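You operate a simulated robot arm through the tools that you are given. There is no shell and no other tool. Be economical: measure what you need, move in short steps, check, and stop when the job is done.

The job below is to be done with a simulated robot arm. You get a single attempt, and the scene is never put back.

## Task
Ladle soup into both mugs and put the lid on the pot.
Fine: about a third full each; ladle back.

Only the result counts: the job must be done as asked and must still hold three seconds after the hand-in. Knocking over, shifting, dropping, spilling or breaking anything else fails it. A push-on lid holds only when it is set on centred and level and pressed home; a screw cap is set on level and turned clockwise until tight.

## Robot
A 7-joint arm with a two-finger parallel gripper, fixed in place. Base frame: the origin is at the foot of the arm, x ahead of it, y to its left, z up; the work surface is at about z = 750. Readings come in mm, degrees, newtons and seconds.
With the tool pointing down near the work surface it reaches from about 200 to 680 mm from the base axis. Its first joint turns from -66.0 to 66.0 degrees. Payload 2.4 kg.
The tool frame sits at the grasp point between the pads (the TCP): z along the fingers, y along the line on which they close. The tips reach 30 mm beyond it. Largest opening 94 mm; finger width 28, thickness 10; the body of the gripper, 50 by 96 mm, starts 55 mm behind the TCP.
Orientation is that of the tool frame in the base frame, as a unit quaternion [w, x, y, z]. With the fingers straight down and closing along the base's y, the tool's x points along the base's -x, its y along +y and its z along -z.

## Interface
- The arm moves only by the tool step_arm. Its argument "steps" is a list of rows, each a list of 3 entries, a list of its own where there are three numbers: the opening, from 0 (shut) to 1 (fully open), then the shift along the base's x, y, z in cm, then the turn, a rotation vector about the base's x, y, z in degrees. In form: [[hand, [tx, ty, tz], [rx, ry, rz]], ...]. A call has 1 to 12 rows; each row is the pose to reach, as a shift and turn from the pose commanded when the call began. Rows are played at 5 a second. More than 50 mm and 8.6 degrees between two rows, or a gripper value outside its range, and nothing of the call is played. Where a pose cannot be reached the arm comes as near as it can. A force on the tool above 40 N (or 10 N above the force at the start of the call, whichever is more), or a blocked arm, ends the call early, and 0.2 s more pass. The fingers move at their own pace (about 153 mm/s each) and stop on an object; they squeeze with about 31 N. The grip force told is the motor's: it shows also when the fingers shut on nothing. Time passes only in rows, and 0.2 s behind the last, so rows that repeat a pose let the fingers close. It gives the time, the measured TCP pose, the force on the tool (base axes), the opening and the grip force at its end, in the units of the frame above (readings bear some noise).
- Cameras (640 x 400 px; columns grow to the right, rows downward): "scene" is fixed at [37.2, 477.5, 1435.7]; the picture's right is [-0.68, -0.74, 0.00], its down [-0.44, 0.40, -0.80] and it looks along [0.59, -0.55, -0.59] (base axes); focal length 269 px, centre (320, 200). "wrist" rides on the gripper at [76, 14, -103] in the tool frame; the picture's right is [-0.18, 0.98, 0.00], its down [-0.75, -0.14, -0.64] and it looks along [-0.63, -0.12, 0.77] (tool axes); focal length 243 px, centre (320, 200). There is no depth. A picture from a camera that has moved, and an enlarged one, comes with that camera's place and axes in the base frame and with its lens. The place of the scene camera against the robot may be out by one fixed shift of up to 18 mm in any direction.
- get_image(camera): a new picture of that camera. No time passes.
- zoom(camera, box): a new picture of the part [left, top, right, bottom] of that camera's present view, enlarged. No time passes.
- close_job(): hands the job in; it is judged then, once.

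Work in short steps. Places have to be worked out from the pictures, the camera data and where the tool is seen: move nearer, look again, correct. Check each grasp and each placing, and mend what went wrong. You have 120 turns and 76 pictures in all, those below and enlarged ones among them. Open the gripper and draw the arm clear of the work before you hand the job in, unless the task says otherwise; then end with one line.

The tools are called after "Emit:" as a command line: name --argument value ..., lists and objects as JSON in quotes. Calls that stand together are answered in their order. step_arm: Moves the arm, as the interface text tells. Its arguments: {"type":"object","properties":{"steps":{"type":"array","items":{"type":"array"}}},"required":["steps"]} The other tools are called the same way: get_image (camera) takes a picture; zoom (camera, box) takes an enlarged picture of a part of a camera's view; close_job () hands the job in.

At the start:

```text
time: 0.0
position: [417.5, 221.5, 1242.7]
tool_rot: [0.0, 0.001, 1.0, -0.001]
force: [-0.5, 0.0, 0.9]
grip_width: 94.1
grip_force: 0.1
```

scene: 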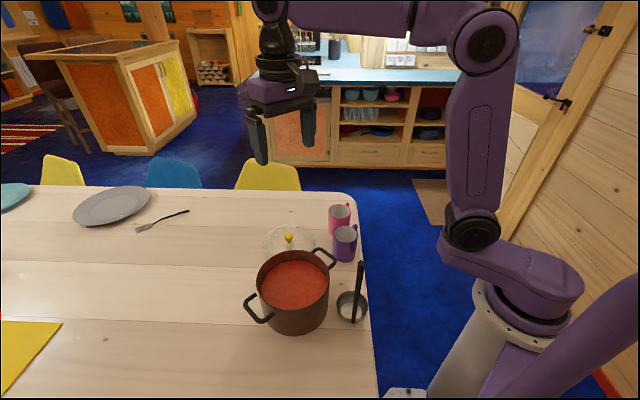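
wrist: 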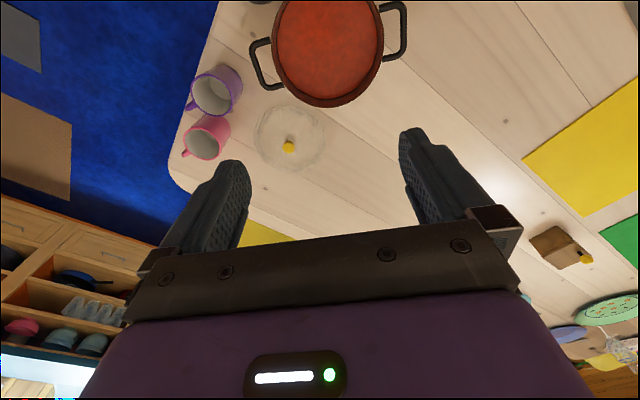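

The overview shows the pot, two mugs, the lid and the ladle by the near corner of the table. I'll zoom in on them first.

Emit:
zoom --camera "scene" --box '[230, 190, 390, 345]'

Emit:
zoom --camera "wrist" --box '[160, 0, 420, 180]'

```text
2.58 times, centred on (310, 268) of scene
camera zoom: at [37.2, 477.5, 1435.7], right [-0.68, -0.74, 0.0], down [-0.44, 0.4, -0.8], along [0.59, -0.55, -0.59], focal length 694 px, centre (346, 26)
```

zoom: 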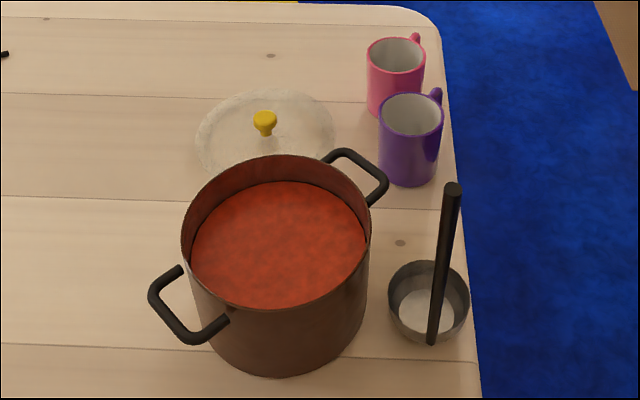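

```text
2.22 times, centred on (290, 90) of wrist
camera zoom: at [340.6, 236.0, 1346.0], right [0.18, 0.98, 0.0], down [0.75, -0.14, 0.64], along [0.63, -0.12, -0.77], focal length 539 px, centre (387, 444)
```

zoom: 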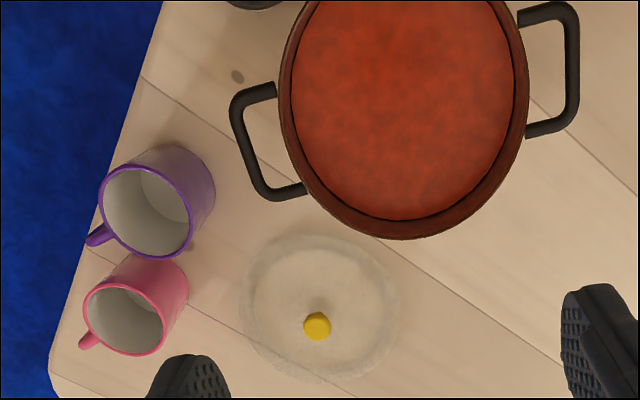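

The ladle's handle looks vertical, near (255–265, 150) with its top at z≈990. I'll move to above it and use the wrist camera to refine that.

Emit:
step_arm --steps '[[1, [-2.7, -1.2, -2.6], [0, 0, 0]], [1, [-5.4, -2.4, -5.2], [0, 0, 0]], [1, [-8.1, -3.6, -7.8], [0, 0, 0]], [1, [-10.8, -4.8, -10.4], [0, 0, 0]], [1, [-13.5, -6, -13], [0, 0, 0]], [1, [-16.2, -7.2, -15.6], [0, 0, 0]], [1, [-16.2, -7.2, -15.6], [0, 0, 0]]]'

Emit:
get_image --camera "wrist"

Emit:
get_image --camera "scene"

```text
time: 1.6
position: [255.2, 150.9, 1088.3]
tool_rot: [-0.001, 0.0, 1.0, -0.001]
force: [-0.7, -0.5, -0.7]
grip_width: 94.1
grip_force: 0.0
```

```text
71 pictures are left
camera wrist: at [179.6, 164.7, 1190.9], right [0.18, 0.98, 0.0], down [0.75, -0.14, 0.64], along [0.63, -0.12, -0.77], focal length 243 px, centre (320, 200)
```

wrist: 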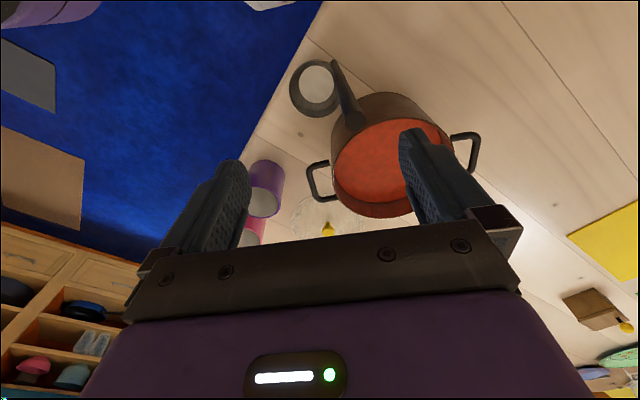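

```text
70 pictures are left
```

scene: 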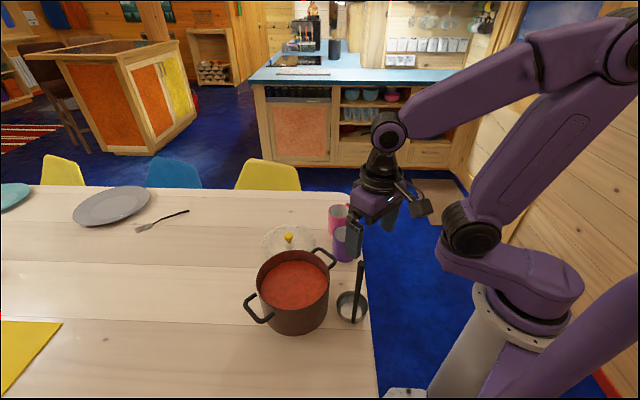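

Both views agree on a vertical handle near (261, 170) with its top at about z 995. I'll zoom to get it more precisely.

Emit:
zoom --camera "wrist" --box '[270, 30, 400, 140]'

Emit:
zoom --camera "scene" --box '[320, 250, 390, 335]'

```text
3.64 times, centred on (335, 85) of wrist
camera zoom: at [179.6, 164.7, 1190.9], right [0.18, 0.98, 0.0], down [0.75, -0.14, 0.64], along [0.63, -0.12, -0.77], focal length 882 px, centre (266, 618)
```

zoom: 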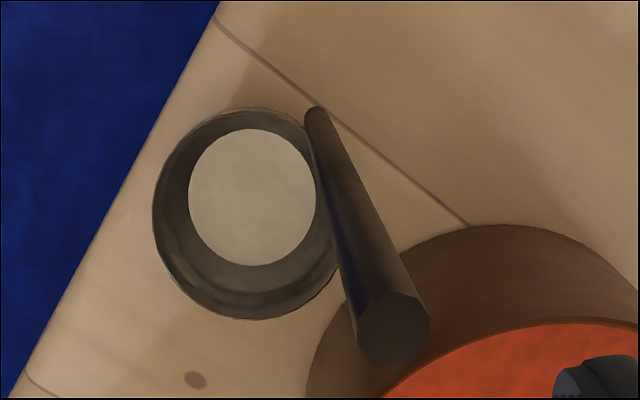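

```text
4.71 times, centred on (355, 292) of scene
camera zoom: at [37.2, 477.5, 1435.7], right [-0.68, -0.74, 0.0], down [-0.44, 0.4, -0.8], along [0.59, -0.55, -0.59], focal length 1266 px, centre (155, -235)
```

zoom: 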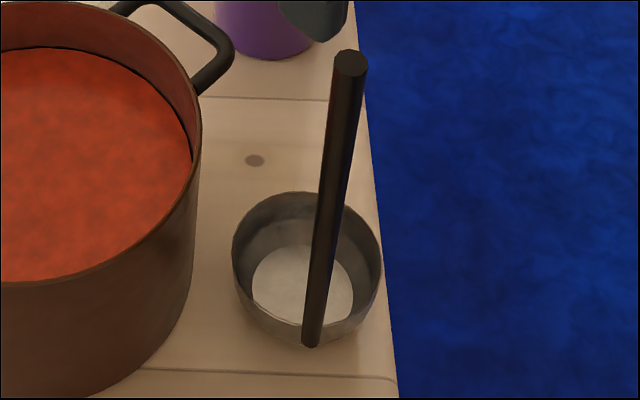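

The handle fits (260, 173), Ø≈16, top at about 998, on the outside of the bowl. I'll align above it, then descend part way with the fingers open around it.

Emit:
step_arm --steps '[[1, [0.5, 2.2, 0], [0, 0, 0]], [1, [0.5, 2.2, -2], [0, 0, 0]], [1, [0.5, 2.2, -4], [0, 0, 0]], [1, [0.5, 2.2, -4.5], [0, 0, 0]]]'

Emit:
get_image --camera "wrist"

```text
time: 2.6
position: [260.9, 172.0, 1042.8]
tool_rot: [0.0, 0.001, 1.0, 0.0]
force: [0.4, -0.3, -0.5]
grip_width: 94.0
grip_force: 0.1
```

```text
67 pictures are left
camera wrist: at [184.6, 186.8, 1145.0], right [0.18, 0.98, 0.0], down [0.75, -0.14, 0.64], along [0.63, -0.12, -0.77], focal length 243 px, centre (320, 200)
```

wrist: 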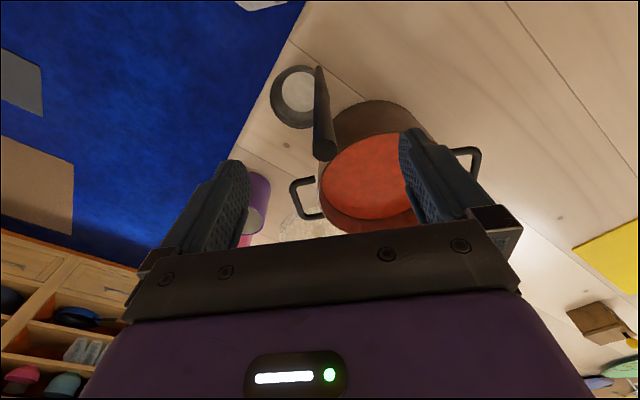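

The handle top is within about 3 mm of the TCP. I'll apply that small correction, descend to z≈957 and close.

Emit:
step_arm --steps '[[1, [0.15, 0.25, -3], [0, 0, 0]], [1, [0.15, 0.25, -6], [0, 0, 0]], [1, [0.15, 0.25, -8.5], [0, 0, 0]], [1, [0.15, 0.25, -8.5], [0, 0, 0]]]'

Emit:
get_image --camera "wrist"

Emit:
zoom --camera "scene" --box '[300, 210, 420, 335]'

```text
time: 3.4
position: [263.7, 180.5, 963.9]
tool_rot: [0.006, -0.002, 1.0, 0.008]
force: [-7.2, 1.3, 36.5]
grip_width: 93.9
grip_force: 0.1
stopped in row 4: the force on the tool passed its limit (the readings are from after the stop); the commanded pose is now the measured one
```

```text
66 pictures are left
camera wrist: at [187.3, 192.9, 1065.9], right [0.18, 0.98, 0.02], down [0.75, -0.15, 0.65], along [0.64, -0.11, -0.76], focal length 243 px, centre (320, 200)
```

wrist: 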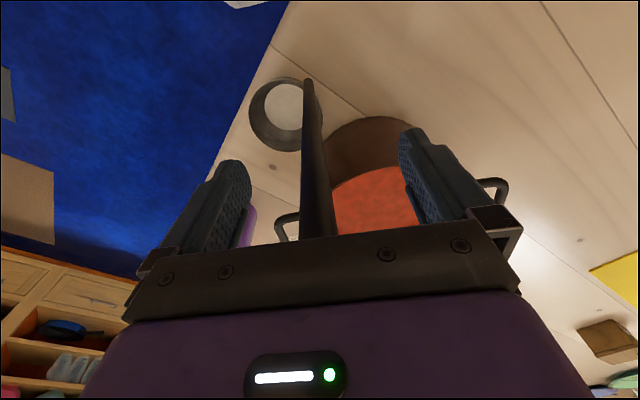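

```text
3.20 times, centred on (360, 272) of scene
camera zoom: at [36.7, 477.3, 1435.8], right [-0.68, -0.74, 0.0], down [-0.44, 0.4, -0.8], along [0.59, -0.55, -0.59], focal length 861 px, centre (192, -32)
```

zoom: 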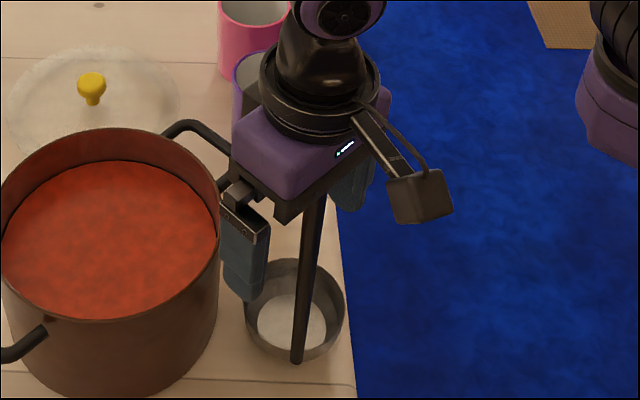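

The palm touched the handle top, so I was too low and pushed slightly off pose. I'll back up 14 mm, level the tool, then re-centre and close.

Emit:
step_arm --steps '[[1, [0, 0, 1.0], [0, 0, 0]], [1, [-0.1, -0.5, 1.4], [-0.9, 0.7, -0.2]], [1, [-0.1, -0.5, 1.4], [-0.9, 0.7, -0.2]]]'

Emit:
get_image --camera "wrist"

```text
time: 4.2
position: [261.9, 173.9, 977.5]
tool_rot: [-0.003, 0.0, 1.0, -0.003]
force: [-0.7, -1.2, 0.8]
grip_width: 94.1
grip_force: 0.0
```

```text
64 pictures are left
camera wrist: at [187.2, 188.8, 1079.9], right [0.19, 0.98, -0.01], down [0.76, -0.14, 0.64], along [0.63, -0.12, -0.77], focal length 243 px, centre (320, 200)
```

wrist: 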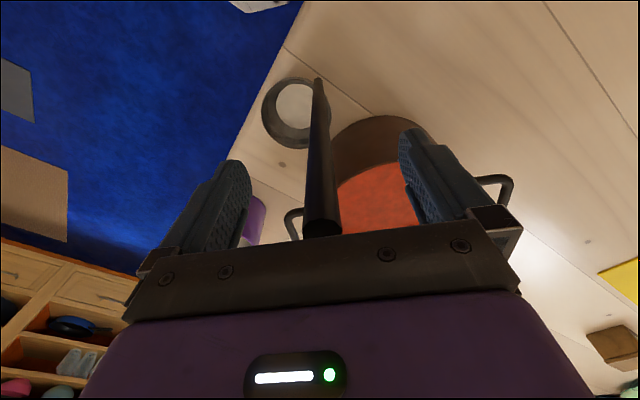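

The handle is centred between the pads at a safe depth. I'll close the gripper.

Emit:
step_arm --steps '[[0.4, [0, -0.2, 0], [0, 0, 0]], [0.2, [0, -0.2, 0], [0, 0, 0]], [0, [0, -0.2, 0], [0, 0, 0]], [0, [0, -0.2, 0], [0, 0, 0]], [0, [0, -0.2, 0], [0, 0, 0]]]'

Emit:
zoom --camera "scene" --box '[300, 210, 420, 335]'

```text
time: 5.4
position: [262.4, 170.8, 976.4]
tool_rot: [-0.003, 0.001, 1.0, -0.003]
force: [0.0, 0.7, -0.2]
grip_width: 18.5
grip_force: 31.5
```

```text
3.20 times, centred on (360, 272) of scene
camera zoom: at [37.2, 477.5, 1435.7], right [-0.68, -0.74, 0.0], down [-0.44, 0.4, -0.8], along [0.59, -0.55, -0.59], focal length 861 px, centre (192, -32)
```

zoom: 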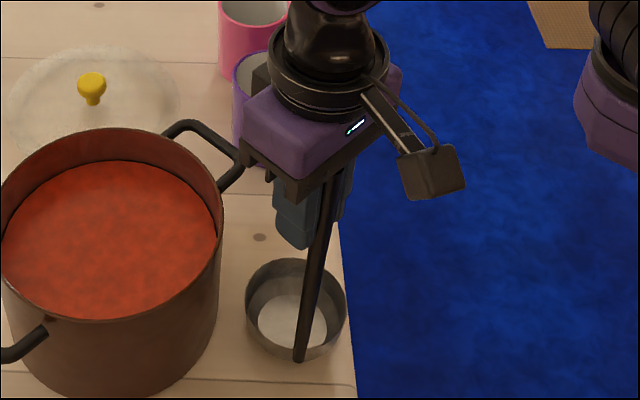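

It grips an 18.5 mm thickness. I'll look closer to see whether the handle is well inside the pads.

Emit:
zoom --camera "scene" --box '[340, 240, 385, 295]'

Emit:
zoom --camera "wrist" --box '[230, 60, 430, 260]'

```text
7.27 times, centred on (362, 268) of scene
camera zoom: at [37.2, 477.5, 1435.7], right [-0.68, -0.74, 0.0], down [-0.44, 0.4, -0.8], along [0.59, -0.55, -0.59], focal length 1957 px, centre (11, -291)
```

zoom: 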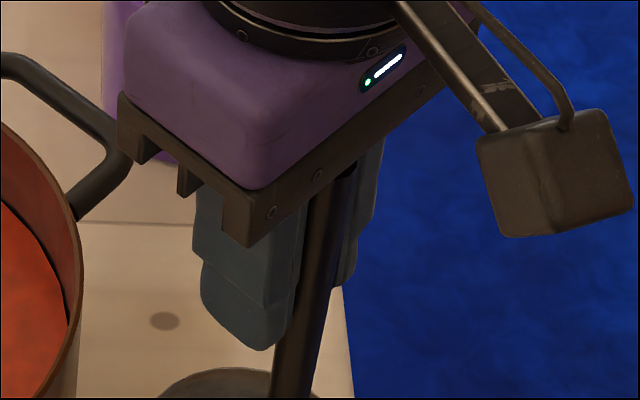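

```text
2.00 times, centred on (330, 160) of wrist
camera zoom: at [187.6, 186.5, 1079.9], right [0.19, 0.98, -0.01], down [0.76, -0.14, 0.64], along [0.63, -0.12, -0.77], focal length 485 px, centre (300, 280)
```

zoom: 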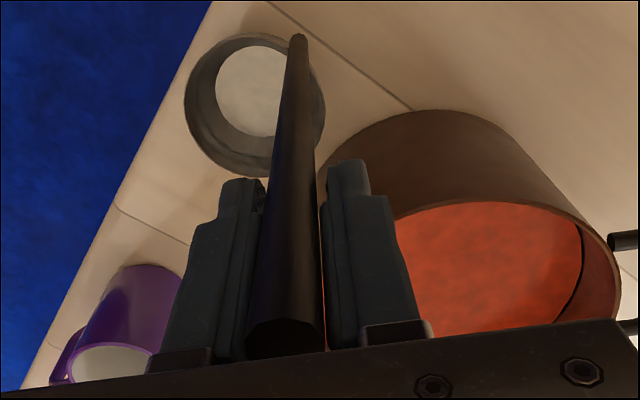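

The handle sits about 5 mm toward the near edge of the pads. I'll open a little, shift −5 mm in x and re-grip.

Emit:
step_arm --steps '[[0.4, [0, 0, 0], [0, 0, 0]], [0.4, [0, 0, 0], [0, 0, 0]], [0.4, [-0.5, 0, 0], [0, 0, 0]], [0.4, [-0.5, 0, 0], [0, 0, 0]], [0, [-0.5, 0, 0], [0, 0, 0]], [0, [-0.5, 0, 0], [0, 0, 0]], [0, [-0.5, 0, 0], [0, 0, 0]]]'

Emit:
zoom --camera "wrist" --box '[230, 60, 430, 260]'

```text
time: 7.0
position: [257.2, 172.5, 975.6]
tool_rot: [-0.002, 0.001, 1.0, -0.004]
force: [-0.5, -1.3, 4.5]
grip_width: 14.4
grip_force: 31.0
```

```text
2.00 times, centred on (330, 160) of wrist
camera zoom: at [182.2, 186.7, 1080.0], right [0.19, 0.98, -0.01], down [0.76, -0.14, 0.64], along [0.63, -0.12, -0.77], focal length 485 px, centre (300, 280)
```

zoom: 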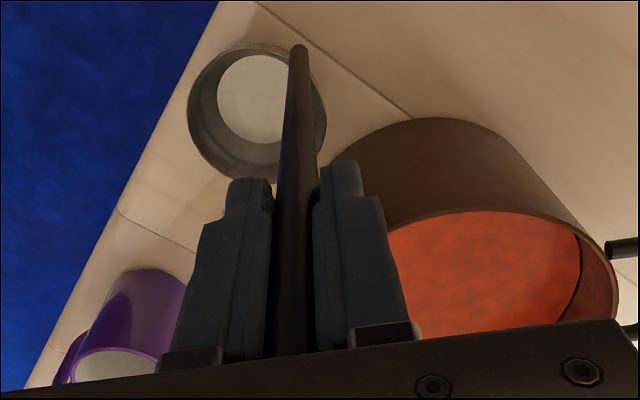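

Now a proper grip: 14.4 mm and centred. The home pose is TCP ≈ (257, 172, 975.6). I'll lift the ladle straight up 15 cm and check.

Emit:
step_arm --steps '[[0, [0, 0, 1], [0, 0, 0]], [0, [0, 0, 4], [0, 0, 0]], [0, [0, 0, 8], [0, 0, 0]], [0, [0, 0, 12], [0, 0, 0]], [0, [0, 0, 15], [0, 0, 0]], [0, [0, 0, 15], [0, 0, 0]]]'

Emit:
get_image --camera "wrist"

Emit:
zoom --camera "scene" --box '[230, 170, 420, 335]'

```text
time: 8.4
position: [258.2, 172.9, 1128.8]
tool_rot: [-0.004, 0.001, 1.0, -0.003]
force: [0.7, -1.5, -2.5]
grip_width: 14.7
grip_force: 31.2
```

```text
59 pictures are left
camera wrist: at [183.2, 187.8, 1230.8], right [0.19, 0.98, -0.01], down [0.76, -0.14, 0.64], along [0.63, -0.12, -0.77], focal length 243 px, centre (320, 200)
```

wrist: 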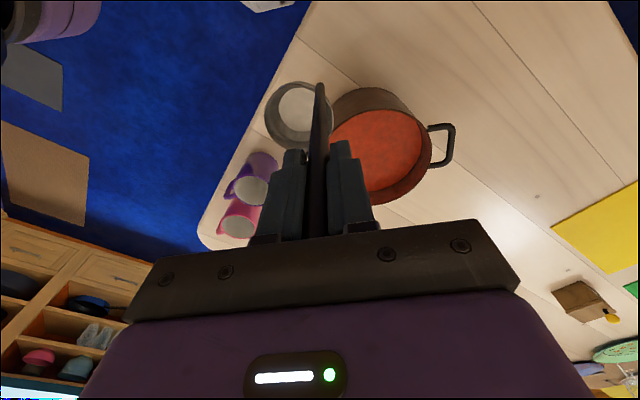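

```text
2.42 times, centred on (325, 252) of scene
camera zoom: at [37.2, 477.5, 1435.7], right [-0.68, -0.74, 0.0], down [-0.44, 0.4, -0.8], along [0.59, -0.55, -0.59], focal length 652 px, centre (308, 73)
```

zoom: 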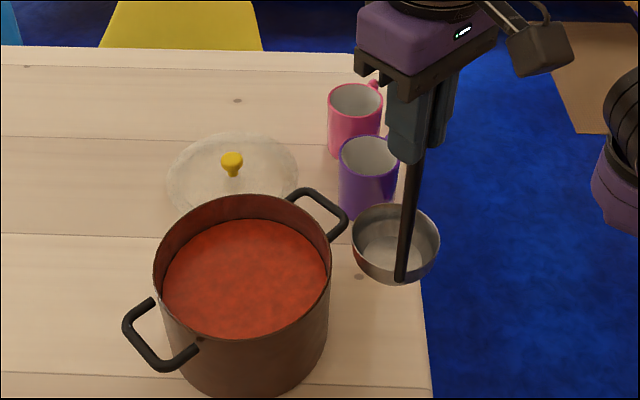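

The ladle hangs straight. Pot centre ≈ (407, 236), rim z ≈ 858, soup ≈ 832, and the bowl sits at (+27, −33) from the TCP. I'll carry the empty bowl over the pot centre.

Emit:
step_arm --steps '[[0, [3, 2.4, 1], [0, 0, 0]], [0, [6, 4.8, 1.5], [0, 0, 0]], [0, [9, 7.2, 1.5], [0, 0, 0]], [0, [12.2, 9.6, 1.5], [0, 0, 0]], [0, [12.2, 9.6, 1.5], [0, 0, 0]]]'

Emit:
get_image --camera "wrist"

Emit:
zoom --camera "scene" --box '[230, 170, 420, 335]'

```text
time: 9.6
position: [379.1, 267.6, 1143.1]
tool_rot: [-0.003, 0.001, 1.0, -0.002]
force: [-0.7, -0.6, -1.9]
grip_width: 14.9
grip_force: 31.3
```

```text
57 pictures are left
camera wrist: at [304.5, 281.7, 1246.2], right [0.19, 0.98, -0.01], down [0.76, -0.14, 0.64], along [0.63, -0.12, -0.77], focal length 243 px, centre (320, 200)
```

wrist: 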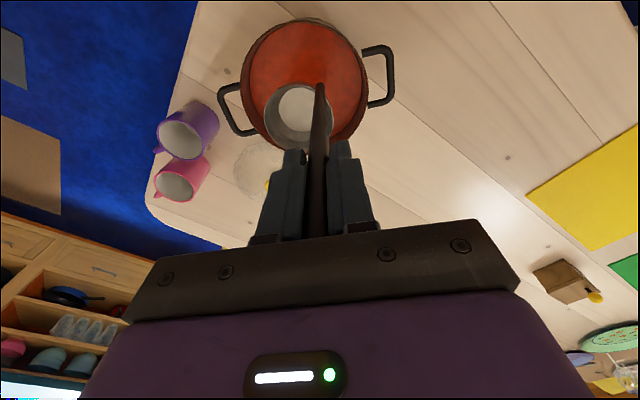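

```text
2.42 times, centred on (325, 252) of scene
camera zoom: at [37.2, 477.5, 1435.7], right [-0.68, -0.74, 0.0], down [-0.44, 0.4, -0.8], along [0.59, -0.55, -0.59], focal length 652 px, centre (308, 73)
```

zoom: 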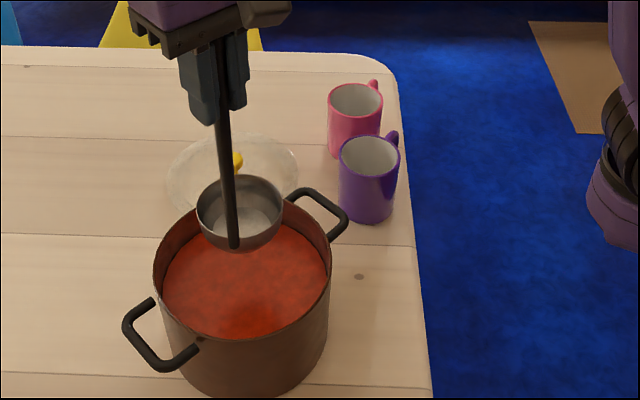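

The bowl is above the soup centre, within a cm. I'll lower it slowly, watching the force.

Emit:
step_arm --steps '[[0, [-0.4, 0, -4], [0, 0, 0]], [0, [-0.4, 0, -8], [0, 0, 0]], [0, [-0.4, 0, -9.5], [0, 0, 0]], [0, [-0.4, 0, -10.5], [0, 0, 0]], [0, [-0.4, 0, -11.5], [0, 0, 0]], [0, [-0.4, 0, -12.5], [0, 0, 0]], [0, [-0.4, 0, -13.5], [0, 0, 0]], [0, [-0.4, 0, -14.2], [0, 0, 0]], [0, [-0.4, 0, -14.2], [0, 0, 0]], [0, [-0.4, 0, -14.2], [0, 0, 0]]]'

Emit:
zoom --camera "scene" --box '[230, 170, 420, 335]'

```text
time: 11.8
position: [374.8, 267.5, 999.1]
tool_rot: [-0.004, 0.001, 1.0, -0.003]
force: [0.0, -0.7, -3.4]
grip_width: 14.7
grip_force: 31.1
```

```text
2.42 times, centred on (325, 252) of scene
camera zoom: at [37.2, 477.5, 1435.7], right [-0.68, -0.74, 0.0], down [-0.44, 0.4, -0.8], along [0.59, -0.55, -0.59], focal length 652 px, centre (308, 73)
```

zoom: 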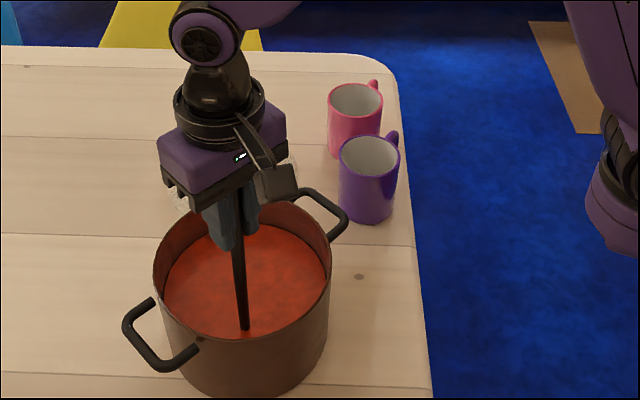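

The bowl is submerged and the force reading suggests it has filled. I'll raise it slowly and keep it level.

Emit:
step_arm --steps '[[0, [0, 0, 1], [0, 0, 0]], [0, [0, 0, 2], [0, 0, 0]], [0, [0, 0, 3], [0, 0, 0]], [0, [0, 0, 4], [0, 0, 0]], [0, [0, 0, 5], [0, 0, 0]], [0, [0, 0, 6.5], [0, 0, 0]], [0, [0, 0, 8.5], [0, 0, 0]], [0, [0, 0, 11], [0, 0, 0]], [0, [0, 0, 14], [0, 0, 0]], [0, [0, 0, 16], [0, 0, 0]], [0, [0, 0, 16], [0, 0, 0]], [0, [0, 0, 16], [0, 0, 0]]]'

Emit:
get_image --camera "wrist"

Emit:
zoom --camera "scene" --box '[230, 170, 420, 335]'

```text
time: 14.4
position: [375.9, 268.0, 1160.0]
tool_rot: [-0.003, 0.001, 1.0, -0.003]
force: [0.2, -0.4, -3.1]
grip_width: 14.9
grip_force: 31.1
```

```text
54 pictures are left
camera wrist: at [301.2, 283.2, 1263.9], right [0.19, 0.98, -0.01], down [0.76, -0.14, 0.64], along [0.63, -0.12, -0.77], focal length 243 px, centre (320, 200)
```

wrist: 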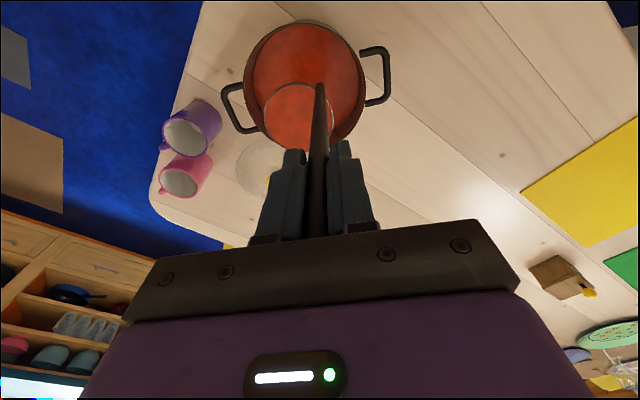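

```text
2.42 times, centred on (325, 252) of scene
camera zoom: at [37.2, 477.5, 1435.7], right [-0.68, -0.74, 0.0], down [-0.44, 0.4, -0.8], along [0.59, -0.55, -0.59], focal length 652 px, centre (308, 73)
```

zoom: 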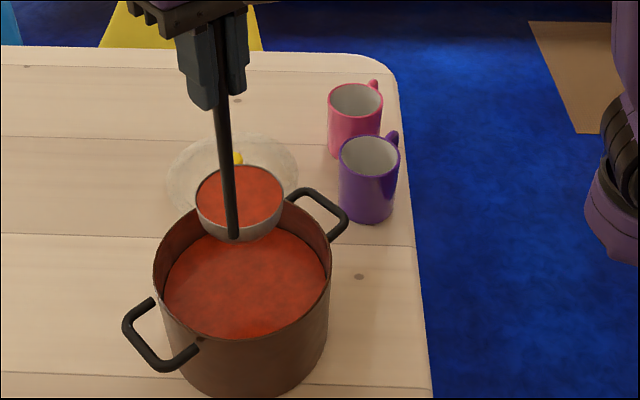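

The bowl is full. I'll zoom on the mugs in both cameras to fix their centres and heights before carrying.

Emit:
zoom --camera "wrist" --box '[140, 80, 250, 220]'

Emit:
zoom --camera "scene" --box '[310, 190, 375, 275]'

```text
2.86 times, centred on (195, 150) of wrist
camera zoom: at [301.2, 283.2, 1263.9], right [0.19, 0.98, -0.01], down [0.76, -0.14, 0.64], along [0.63, -0.12, -0.77], focal length 693 px, centre (677, 343)
```

zoom: 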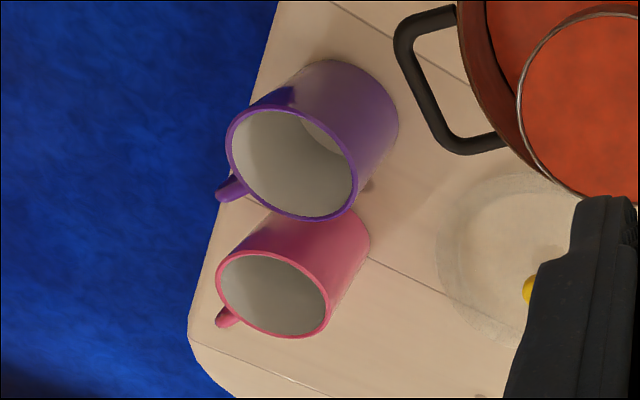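

```text
4.71 times, centred on (342, 232) of scene
camera zoom: at [37.2, 477.5, 1435.7], right [-0.68, -0.74, 0.0], down [-0.44, 0.4, -0.8], along [0.59, -0.55, -0.59], focal length 1266 px, centre (214, 47)
```

zoom: 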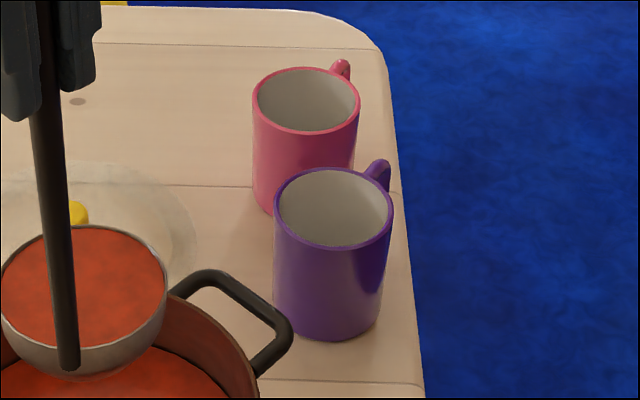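

The purple mug is at (447, 3), the pink mug at (538, −67), rims z≈850. The bowl lip is about 187 mm below the TCP. I'll carry the full ladle level and gently to the purple mug.

Emit:
step_arm --steps '[[0, [0.12, -0.49, 0], [0, 0, 0]], [0, [0.36, -1.46, 0], [0, 0, 0]], [0, [0.71, -2.92, 0], [0, 0, 0]], [0, [1.18, -4.87, 0], [0, 0, 0]], [0, [1.77, -7.3, 0], [0, 0, 0]], [0, [2.37, -9.73, 0], [0, 0, 0]], [0, [2.96, -12.16, 0], [0, 0, 0]], [0, [3.43, -14.1, 0], [0, 0, 0]], [0, [3.79, -15.57, 0], [0, 0, 0]], [0, [4.07, -16.74, 0], [0, 0, 0]], [0, [4.28, -17.6, 0], [0, 0, 0]], [0, [4.4, -18.1, 0], [0, 0, 0]]]'

Emit:
get_image --camera "wrist"

Emit:
get_image --camera "scene"

```text
time: 17.0
position: [419.6, 85.3, 1159.0]
tool_rot: [-0.002, 0.001, 1.0, -0.003]
force: [0.3, -1.0, -3.1]
grip_width: 14.6
grip_force: 31.5
```

```text
50 pictures are left
camera wrist: at [344.4, 101.3, 1262.4], right [0.19, 0.98, -0.01], down [0.76, -0.14, 0.64], along [0.63, -0.12, -0.77], focal length 243 px, centre (320, 200)
```

wrist: 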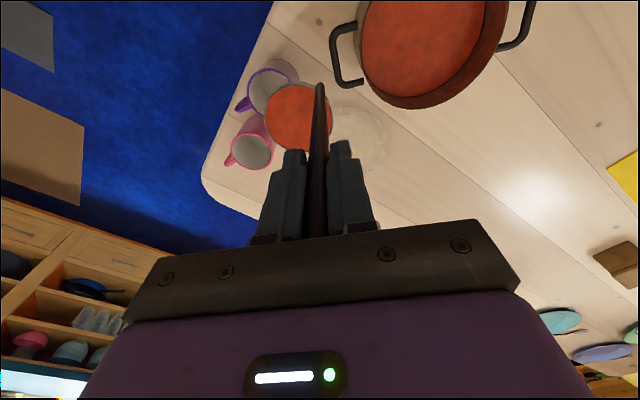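

```text
49 pictures are left
```

scene: 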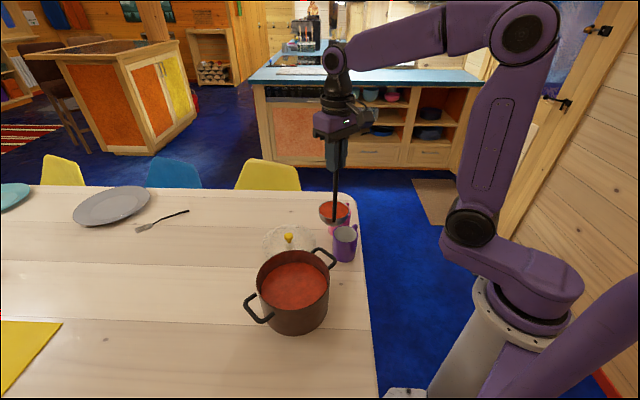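

The bowl is at (445, 55) as predicted, with the mug around (445, 0). I'll descend gently to the pour start, lip ≈ 905.

Emit:
step_arm --steps '[[0, [0, -0.1, -0.6], [0, 0, 0]], [0, [-0.1, -0.2, -1.8], [0, 0, 0]], [0, [-0.1, -0.3, -3.3], [0, 0, 0]], [0, [-0.1, -0.3, -4.8], [0, 0, 0]], [0, [-0.1, -0.3, -6.0], [0, 0, 0]], [0, [-0.1, -0.3, -6.6], [0, 0, 0]], [0, [-0.1, -0.3, -6.6], [0, 0, 0]]]'

Emit:
zoom --camera "scene" --box '[290, 160, 390, 280]'

Emit:
zoom --camera "wrist" --box '[200, 40, 360, 180]'

```text
time: 18.6
position: [418.3, 84.1, 1092.2]
tool_rot: [-0.003, 0.001, 1.0, -0.003]
force: [-0.4, -0.5, -3.7]
grip_width: 14.7
grip_force: 30.9
```

```text
3.33 times, centred on (340, 220) of scene
camera zoom: at [37.2, 477.5, 1435.7], right [-0.68, -0.74, 0.0], down [-0.44, 0.4, -0.8], along [0.59, -0.55, -0.59], focal length 897 px, centre (253, 133)
```

zoom: 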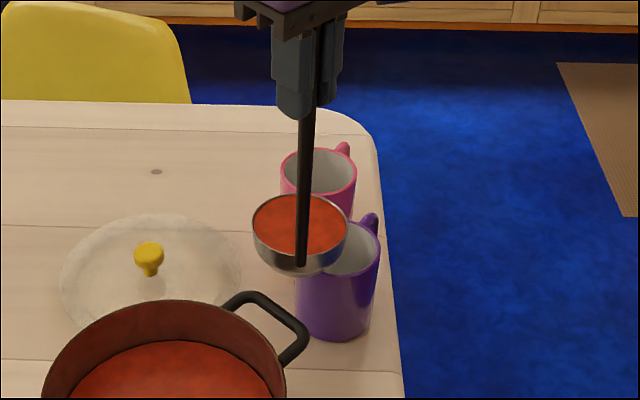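

```text
2.86 times, centred on (280, 110) of wrist
camera zoom: at [343.6, 99.0, 1195.8], right [0.19, 0.98, -0.01], down [0.76, -0.14, 0.64], along [0.63, -0.12, -0.77], focal length 693 px, centre (434, 457)
```

zoom: 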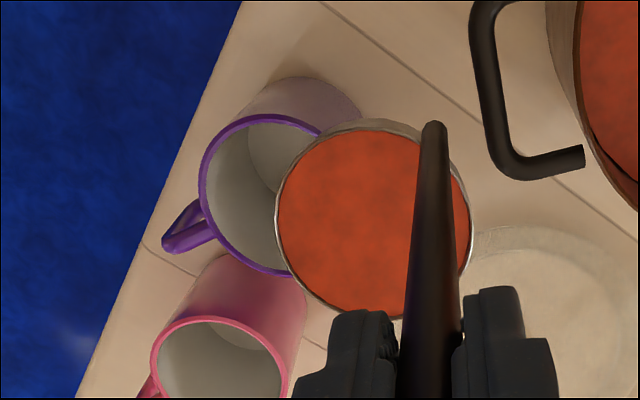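

The lip is at (447, 11), over the +y half of the mug. I'll tilt about the lip to 30° in 5° rows, then check.

Emit:
step_arm --steps '[[0, [0, -0.83, 0.3], [2.5, 0, 0]], [0, [0, -1.66, 0.57], [5, 0, 0]], [0, [0, -3.36, 1.0], [10, 0, 0]], [0, [0, -5.09, 1.28], [15, 0, 0]], [0, [0, -6.84, 1.4], [20, 0, 0]], [0, [0, -8.6, 1.38], [25, 0, 0]], [0, [0, -10.34, 1.2], [30, 0, 0]], [0, [0, -10.34, 1.2], [30, 0, 0]]]'

Emit:
zoom --camera "scene" --box '[290, 160, 390, 280]'

Emit:
get_image --camera "wrist"

```text
time: 20.4
position: [419.7, -20.4, 1104.8]
tool_rot: [-0.002, 0.001, 0.967, 0.256]
force: [0.7, -0.4, -2.6]
grip_width: 14.7
grip_force: 30.4
```

```text
3.33 times, centred on (340, 220) of scene
camera zoom: at [37.2, 477.5, 1435.7], right [-0.68, -0.74, 0.0], down [-0.44, 0.4, -0.8], along [0.59, -0.55, -0.59], focal length 897 px, centre (253, 133)
```

zoom: 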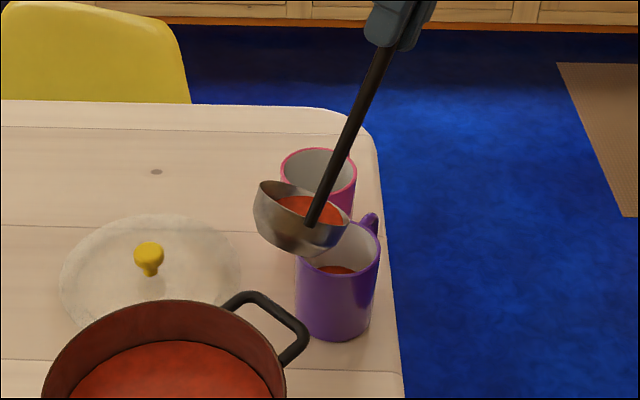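

```text
45 pictures are left
camera wrist: at [344.5, -58.3, 1201.8], right [0.19, 0.85, 0.49], down [0.76, -0.44, 0.48], along [0.63, 0.28, -0.73], focal length 243 px, centre (320, 200)
```

wrist: 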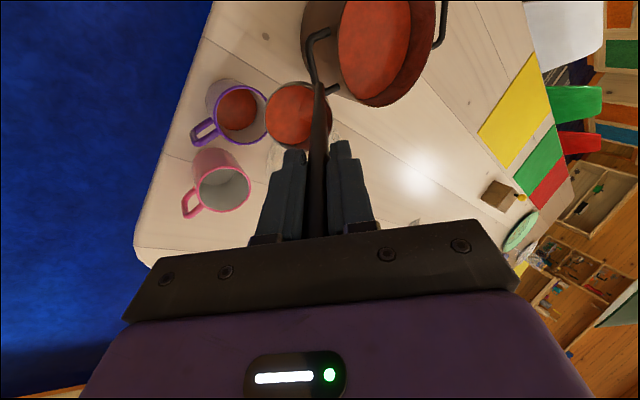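

The pour is landing in the purple mug cleanly. I'll continue the pivot to 60°.

Emit:
step_arm --steps '[[0, [0, -1.72, -0.33], [5, 0, 0]], [0, [0, -3.41, -0.82], [10, 0, 0]], [0, [0, -5.05, -1.43], [15, 0, 0]], [0, [0, -6.63, -2.2], [20, 0, 0]], [0, [0, -8.13, -3.1], [25, 0, 0]], [0, [0, -9.55, -4.14], [30, 0, 0]], [0, [0, -9.55, -4.14], [30, 0, 0]], [0, [0, -9.55, -4.14], [30, 0, 0]]]'

Emit:
zoom --camera "scene" --box '[290, 160, 390, 280]'

Emit:
get_image --camera "wrist"

```text
time: 22.2
position: [418.2, -116.0, 1063.8]
tool_rot: [-0.004, 0.0, 0.867, 0.498]
force: [-0.3, -0.2, -2.7]
grip_width: 14.8
grip_force: 30.5
```

```text
3.33 times, centred on (340, 220) of scene
camera zoom: at [37.2, 477.5, 1435.7], right [-0.68, -0.74, 0.0], down [-0.44, 0.4, -0.8], along [0.59, -0.55, -0.59], focal length 897 px, centre (253, 133)
```

zoom: 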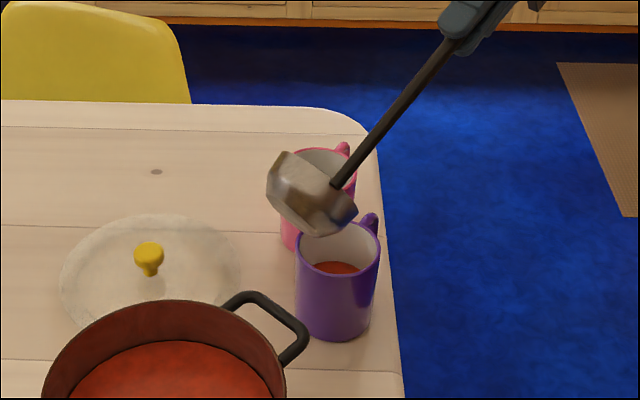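

```text
43 pictures are left
camera wrist: at [342.7, -197.7, 1129.0], right [0.19, 0.5, 0.85], down [0.76, -0.62, 0.2], along [0.63, 0.6, -0.49], focal length 243 px, centre (320, 200)
```

wrist: 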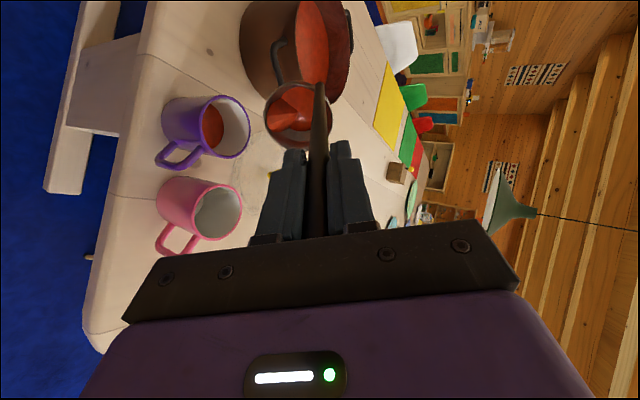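

Some soup is still in the bowl. I'll go on to 90° about the lip.

Emit:
step_arm --steps '[[0, [0, -1.33, -1.15], [5, 0, 0]], [0, [0, -2.55, -2.41], [10, 0, 0]], [0, [0, -3.66, -3.77], [15, 0, 0]], [0, [0, -4.64, -5.23], [20, 0, 0]], [0, [0, -5.49, -6.76], [25, 0, 0]], [0, [0, -6.21, -8.36], [30, 0, 0]], [0, [0, -6.21, -8.36], [30, 0, 0]], [0, [0, -6.21, -8.36], [30, 0, 0]], [0, [0, -6.21, -8.36], [30, 0, 0]]]'

Emit:
zoom --camera "scene" --box '[290, 160, 390, 280]'

Emit:
get_image --camera "wrist"

```text
time: 24.2
position: [418.8, -177.5, 980.8]
tool_rot: [-0.003, -0.002, 0.709, 0.705]
force: [-0.2, -0.4, -2.8]
grip_width: 14.5
grip_force: 30.7
```

```text
3.33 times, centred on (340, 220) of scene
camera zoom: at [37.2, 477.5, 1435.7], right [-0.68, -0.74, 0.0], down [-0.44, 0.4, -0.8], along [0.59, -0.55, -0.59], focal length 897 px, centre (253, 133)
```

zoom: 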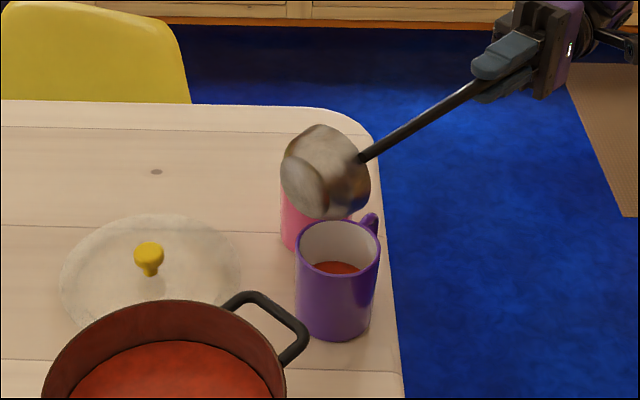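

```text
41 pictures are left
camera wrist: at [344.0, -280.5, 995.8], right [0.19, 0.01, 0.98], down [0.76, -0.64, -0.14], along [0.63, 0.77, -0.12], focal length 243 px, centre (320, 200)
```

wrist: 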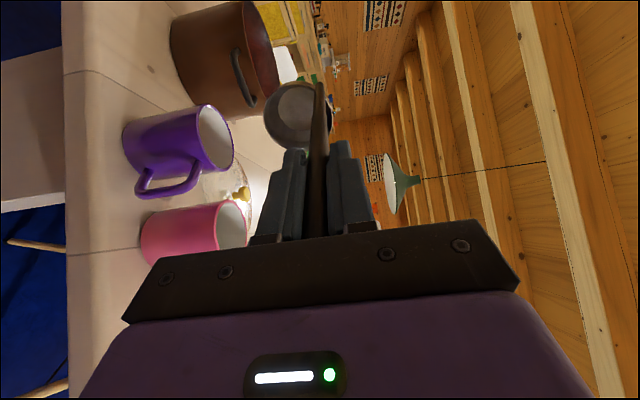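

The ladle is empty and the mug holds the soup. I'll zoom in to judge the level.

Emit:
zoom --camera "scene" --box '[325, 215, 365, 265]'

```text
8.00 times, centred on (345, 240) of scene
camera zoom: at [37.2, 477.5, 1435.7], right [-0.68, -0.74, 0.0], down [-0.44, 0.4, -0.8], along [0.59, -0.55, -0.59], focal length 2153 px, centre (120, -120)
```

zoom: 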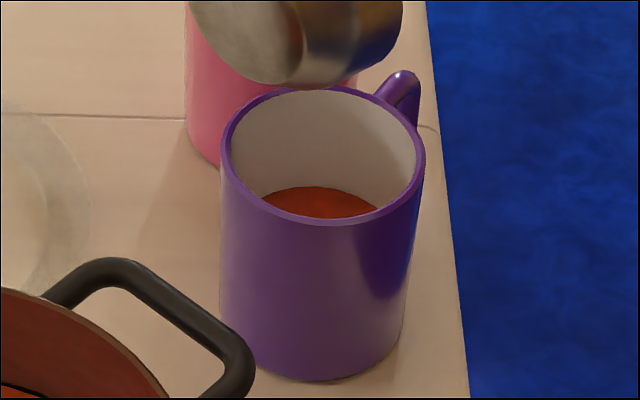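

The soup is about 54 mm below the rim of a ~90 mm mug, so about a third. I'll swing the empty ladle back upright along the same path.

Emit:
step_arm --steps '[[0, [0, 1.13, 2.4], [-7.5, 0, 0]], [0, [0, 2.55, 4.6], [-15, 0, 0]], [0, [0, 4.26, 6.6], [-22.5, 0, 0]], [0, [0, 6.21, 8.4], [-30, 0, 0]], [0, [0, 8.37, 9.9], [-37.5, 0, 0]], [0, [0, 10.71, 11.2], [-45, 0, 0]], [0, [0, 13.19, 12.2], [-52.5, 0, 0]], [0, [0, 15.76, 12.9], [-60, 0, 0]], [0, [0, 18.38, 13.3], [-67.5, 0, 0]], [0, [0, 21.01, 13.4], [-75, 0, 0]], [0, [0, 23.6, 13.3], [-82.5, 0, 0]], [0, [0, 26.1, 13.1], [-90, 0, 0]]]'

```text
time: 26.8
position: [418.5, 83.2, 1111.9]
tool_rot: [-0.003, 0.001, 1.0, -0.004]
force: [0.0, 0.6, -2.4]
grip_width: 14.6
grip_force: 31.3
```

Upright again. I'll go back above the pot centre.

Emit:
step_arm --steps '[[0, [0, 0, 2.5], [0, 0, 0]], [0, [-0.5, 2.5, 4.8], [0, 0, 0]], [0, [-1.4, 6.5, 4.8], [0, 0, 0]], [0, [-2.4, 10.5, 4.8], [0, 0, 0]], [0, [-3.3, 14.5, 4.8], [0, 0, 0]], [0, [-4.2, 18.4, 4.8], [0, 0, 0]], [0, [-4.2, 18.4, 4.8], [0, 0, 0]]]'

Emit:
zoom --camera "scene" --box '[230, 170, 420, 335]'

```text
time: 28.4
position: [375.0, 266.8, 1159.7]
tool_rot: [-0.004, 0.001, 1.0, -0.004]
force: [-0.3, 1.1, -1.9]
grip_width: 14.6
grip_force: 30.8
```

```text
2.42 times, centred on (325, 252) of scene
camera zoom: at [37.2, 477.5, 1435.7], right [-0.68, -0.74, 0.0], down [-0.44, 0.4, -0.8], along [0.59, -0.55, -0.59], focal length 652 px, centre (308, 73)
```

zoom: 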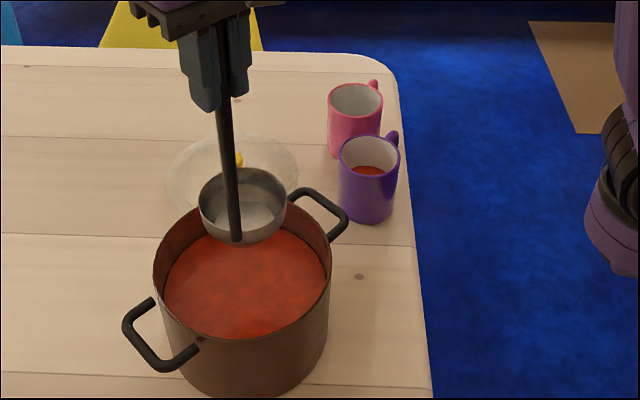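

The table is clean and the bowl is above the pot centre. I'll dip for the second scoop, slightly deeper.

Emit:
step_arm --steps '[[0, [0, 0, -4], [0, 0, 0]], [0, [0, 0, -8], [0, 0, 0]], [0, [0, 0, -10.5], [0, 0, 0]], [0, [0, 0, -11.5], [0, 0, 0]], [0, [0, 0, -12.5], [0, 0, 0]], [0, [0, 0, -13.5], [0, 0, 0]], [0, [0, 0, -14.5], [0, 0, 0]], [0, [0, 0, -15.5], [0, 0, 0]], [0, [0, 0, -16.3], [0, 0, 0]], [0, [0, 0, -16.3], [0, 0, 0]], [0, [0, 0, -16.3], [0, 0, 0]]]'

Emit:
step_arm --steps '[[0, [0, 0, 1], [0, 0, 0]], [0, [0, 0, 2], [0, 0, 0]], [0, [0, 0, 3], [0, 0, 0]], [0, [0, 0, 4], [0, 0, 0]], [0, [0, 0, 5], [0, 0, 0]], [0, [0, 0, 6.5], [0, 0, 0]], [0, [0, 0, 8.5], [0, 0, 0]], [0, [0, 0, 11], [0, 0, 0]], [0, [0, 0, 14], [0, 0, 0]], [0, [0, 0, 16], [0, 0, 0]], [0, [0, 0, 16.3], [0, 0, 0]], [0, [0, 0, 16.3], [0, 0, 0]]]'

Emit:
zoom --camera "scene" --box '[230, 170, 420, 335]'

```text
time: 30.8
position: [376.2, 267.7, 995.3]
tool_rot: [-0.004, 0.002, 1.0, -0.004]
force: [0.1, 0.2, -4.1]
grip_width: 14.6
grip_force: 31.0
```

```text
time: 33.4
position: [376.6, 267.2, 1159.3]
tool_rot: [-0.003, 0.0, 1.0, -0.004]
force: [0.2, 0.5, -2.9]
grip_width: 14.7
grip_force: 31.2
```

```text
2.42 times, centred on (325, 252) of scene
camera zoom: at [37.2, 477.5, 1435.7], right [-0.68, -0.74, 0.0], down [-0.44, 0.4, -0.8], along [0.59, -0.55, -0.59], focal length 652 px, centre (308, 73)
```

zoom: 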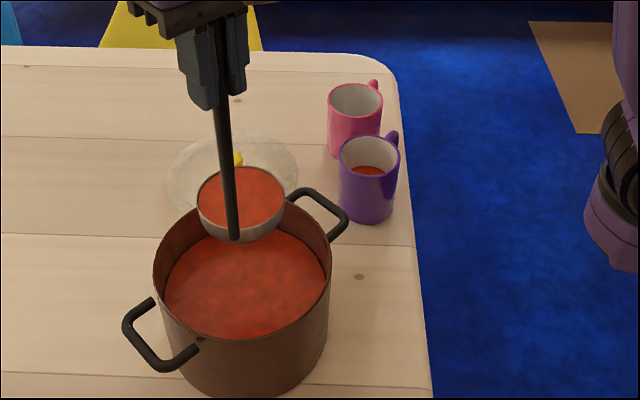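

Full scoop. I'll carry it gently to the pink mug (TCP target about (514, 12)).

Emit:
step_arm --steps '[[0, [0.24, -0.44, 0], [0, 0, 0]], [0, [0.81, -1.49, 0], [0, 0, 0]], [0, [1.75, -3.25, 0], [0, 0, 0]], [0, [3.08, -5.71, 0], [0, 0, 0]], [0, [4.69, -8.7, 0], [0, 0, 0]], [0, [6.4, -11.87, 0], [0, 0, 0]], [0, [8.1, -15.03, 0], [0, 0, 0]], [0, [9.71, -18.02, 0], [0, 0, 0]], [0, [11.13, -20.66, 0], [0, 0, 0]], [0, [12.32, -22.85, 0], [0, 0, 0]], [0, [13.17, -24.44, 0], [0, 0, 0]], [0, [13.74, -25.5, 0], [0, 0, 0]]]'

Emit:
step_arm --steps '[[0, [0, 0, -0.6], [0, 0, 0]], [0, [0, 0, -1.8], [0, 0, 0]], [0, [0, 0, -3.3], [0, 0, 0]], [0, [0, 0, -4.5], [0, 0, 0]], [0, [0, 0, -5], [0, 0, 0]], [0, [0, 0, -5], [0, 0, 0]]]'

Emit:
zoom --camera "wrist" --box '[200, 40, 360, 180]'

Emit:
zoom --camera "scene" --box '[290, 160, 390, 280]'

```text
time: 36.0
position: [513.7, 12.0, 1158.9]
tool_rot: [-0.003, 0.002, 1.0, -0.003]
force: [0.2, 0.0, -3.5]
grip_width: 14.8
grip_force: 31.0
```

```text
time: 37.4
position: [513.4, 13.3, 1108.1]
tool_rot: [-0.004, 0.001, 1.0, -0.003]
force: [-0.5, 0.6, -3.4]
grip_width: 14.6
grip_force: 30.9
```

```text
2.86 times, centred on (280, 110) of wrist
camera zoom: at [438.4, 28.2, 1211.5], right [0.19, 0.98, -0.01], down [0.76, -0.14, 0.64], along [0.63, -0.12, -0.77], focal length 693 px, centre (434, 457)
```

zoom: 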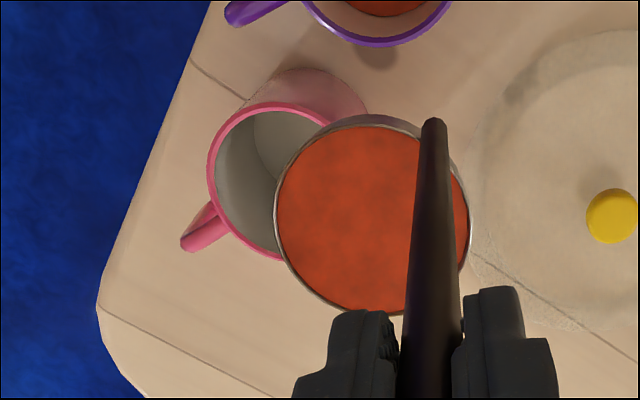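

```text
3.33 times, centred on (340, 220) of scene
camera zoom: at [37.2, 477.5, 1435.7], right [-0.68, -0.74, 0.0], down [-0.44, 0.4, -0.8], along [0.59, -0.55, -0.59], focal length 897 px, centre (253, 133)
```

zoom: 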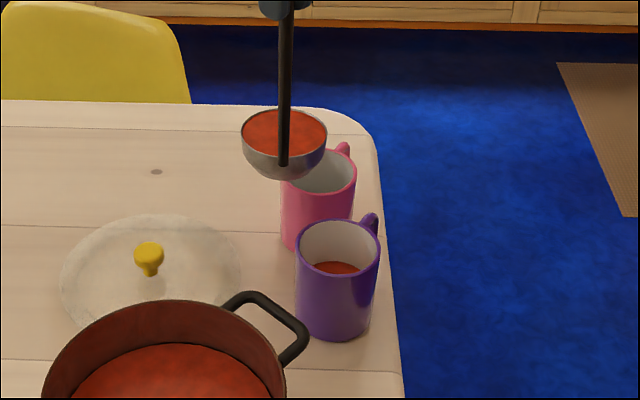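

The mug centre is (542, −73) and the lip sits 13 mm to its +y side. I'll lower 15 mm and pour with the same pivot to 30°.

Emit:
step_arm --steps '[[0, [0.1, -0.1, -0.8], [0, 0, 0]], [0, [0.1, -0.2, -1.5], [0, 0, 0]], [0, [0.1, -1.03, -1.2], [2.5, 0, 0]], [0, [0.1, -1.86, -0.93], [5, 0, 0]], [0, [0.1, -3.56, -0.5], [10, 0, 0]], [0, [0.1, -5.29, -0.22], [15, 0, 0]], [0, [0.1, -7.04, -0.1], [20, 0, 0]], [0, [0.1, -8.8, -0.12], [25, 0, 0]], [0, [0.1, -10.54, -0.3], [30, 0, 0]], [0, [0.1, -10.54, -0.3], [30, 0, 0]]]'

Emit:
zoom --camera "scene" --box '[290, 160, 390, 280]'

```text
time: 39.6
position: [513.7, -93.4, 1106.8]
tool_rot: [-0.003, 0.0, 0.967, 0.256]
force: [0.4, 0.7, -3.1]
grip_width: 14.7
grip_force: 30.9
```

```text
3.33 times, centred on (340, 220) of scene
camera zoom: at [37.2, 477.5, 1435.7], right [-0.68, -0.74, 0.0], down [-0.44, 0.4, -0.8], along [0.59, -0.55, -0.59], focal length 897 px, centre (253, 133)
```

zoom: 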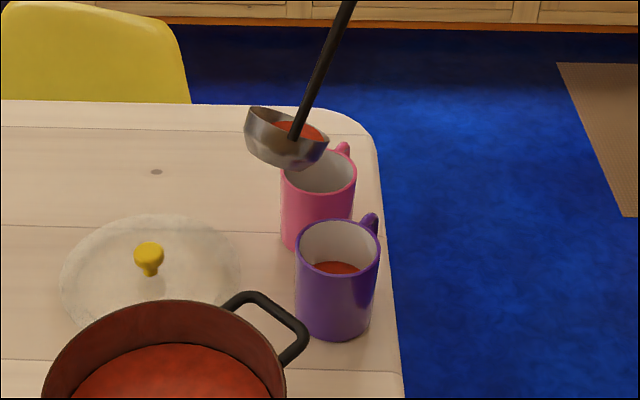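

Pouring looks the same as before. I'll continue to 60°.

Emit:
step_arm --steps '[[0, [0, -1.72, -0.33], [5, 0, 0]], [0, [0, -3.41, -0.82], [10, 0, 0]], [0, [0, -5.05, -1.43], [15, 0, 0]], [0, [0, -6.63, -2.2], [20, 0, 0]], [0, [0, -8.13, -3.1], [25, 0, 0]], [0, [0, -9.55, -4.14], [30, 0, 0]], [0, [0, -9.55, -4.14], [30, 0, 0]], [0, [0, -9.55, -4.14], [30, 0, 0]]]'

Emit:
get_image --camera "wrist"

```text
time: 41.4
position: [514.3, -189.8, 1065.5]
tool_rot: [-0.003, 0.0, 0.867, 0.498]
force: [0.1, 0.4, -1.7]
grip_width: 14.6
grip_force: 30.7
```

```text
34 pictures are left
camera wrist: at [438.9, -270.0, 1129.8], right [0.19, 0.5, 0.85], down [0.76, -0.62, 0.2], along [0.63, 0.6, -0.49], focal length 243 px, centre (320, 200)
```

wrist: 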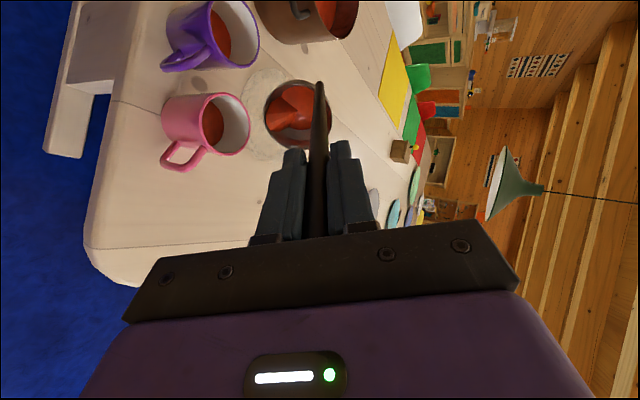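

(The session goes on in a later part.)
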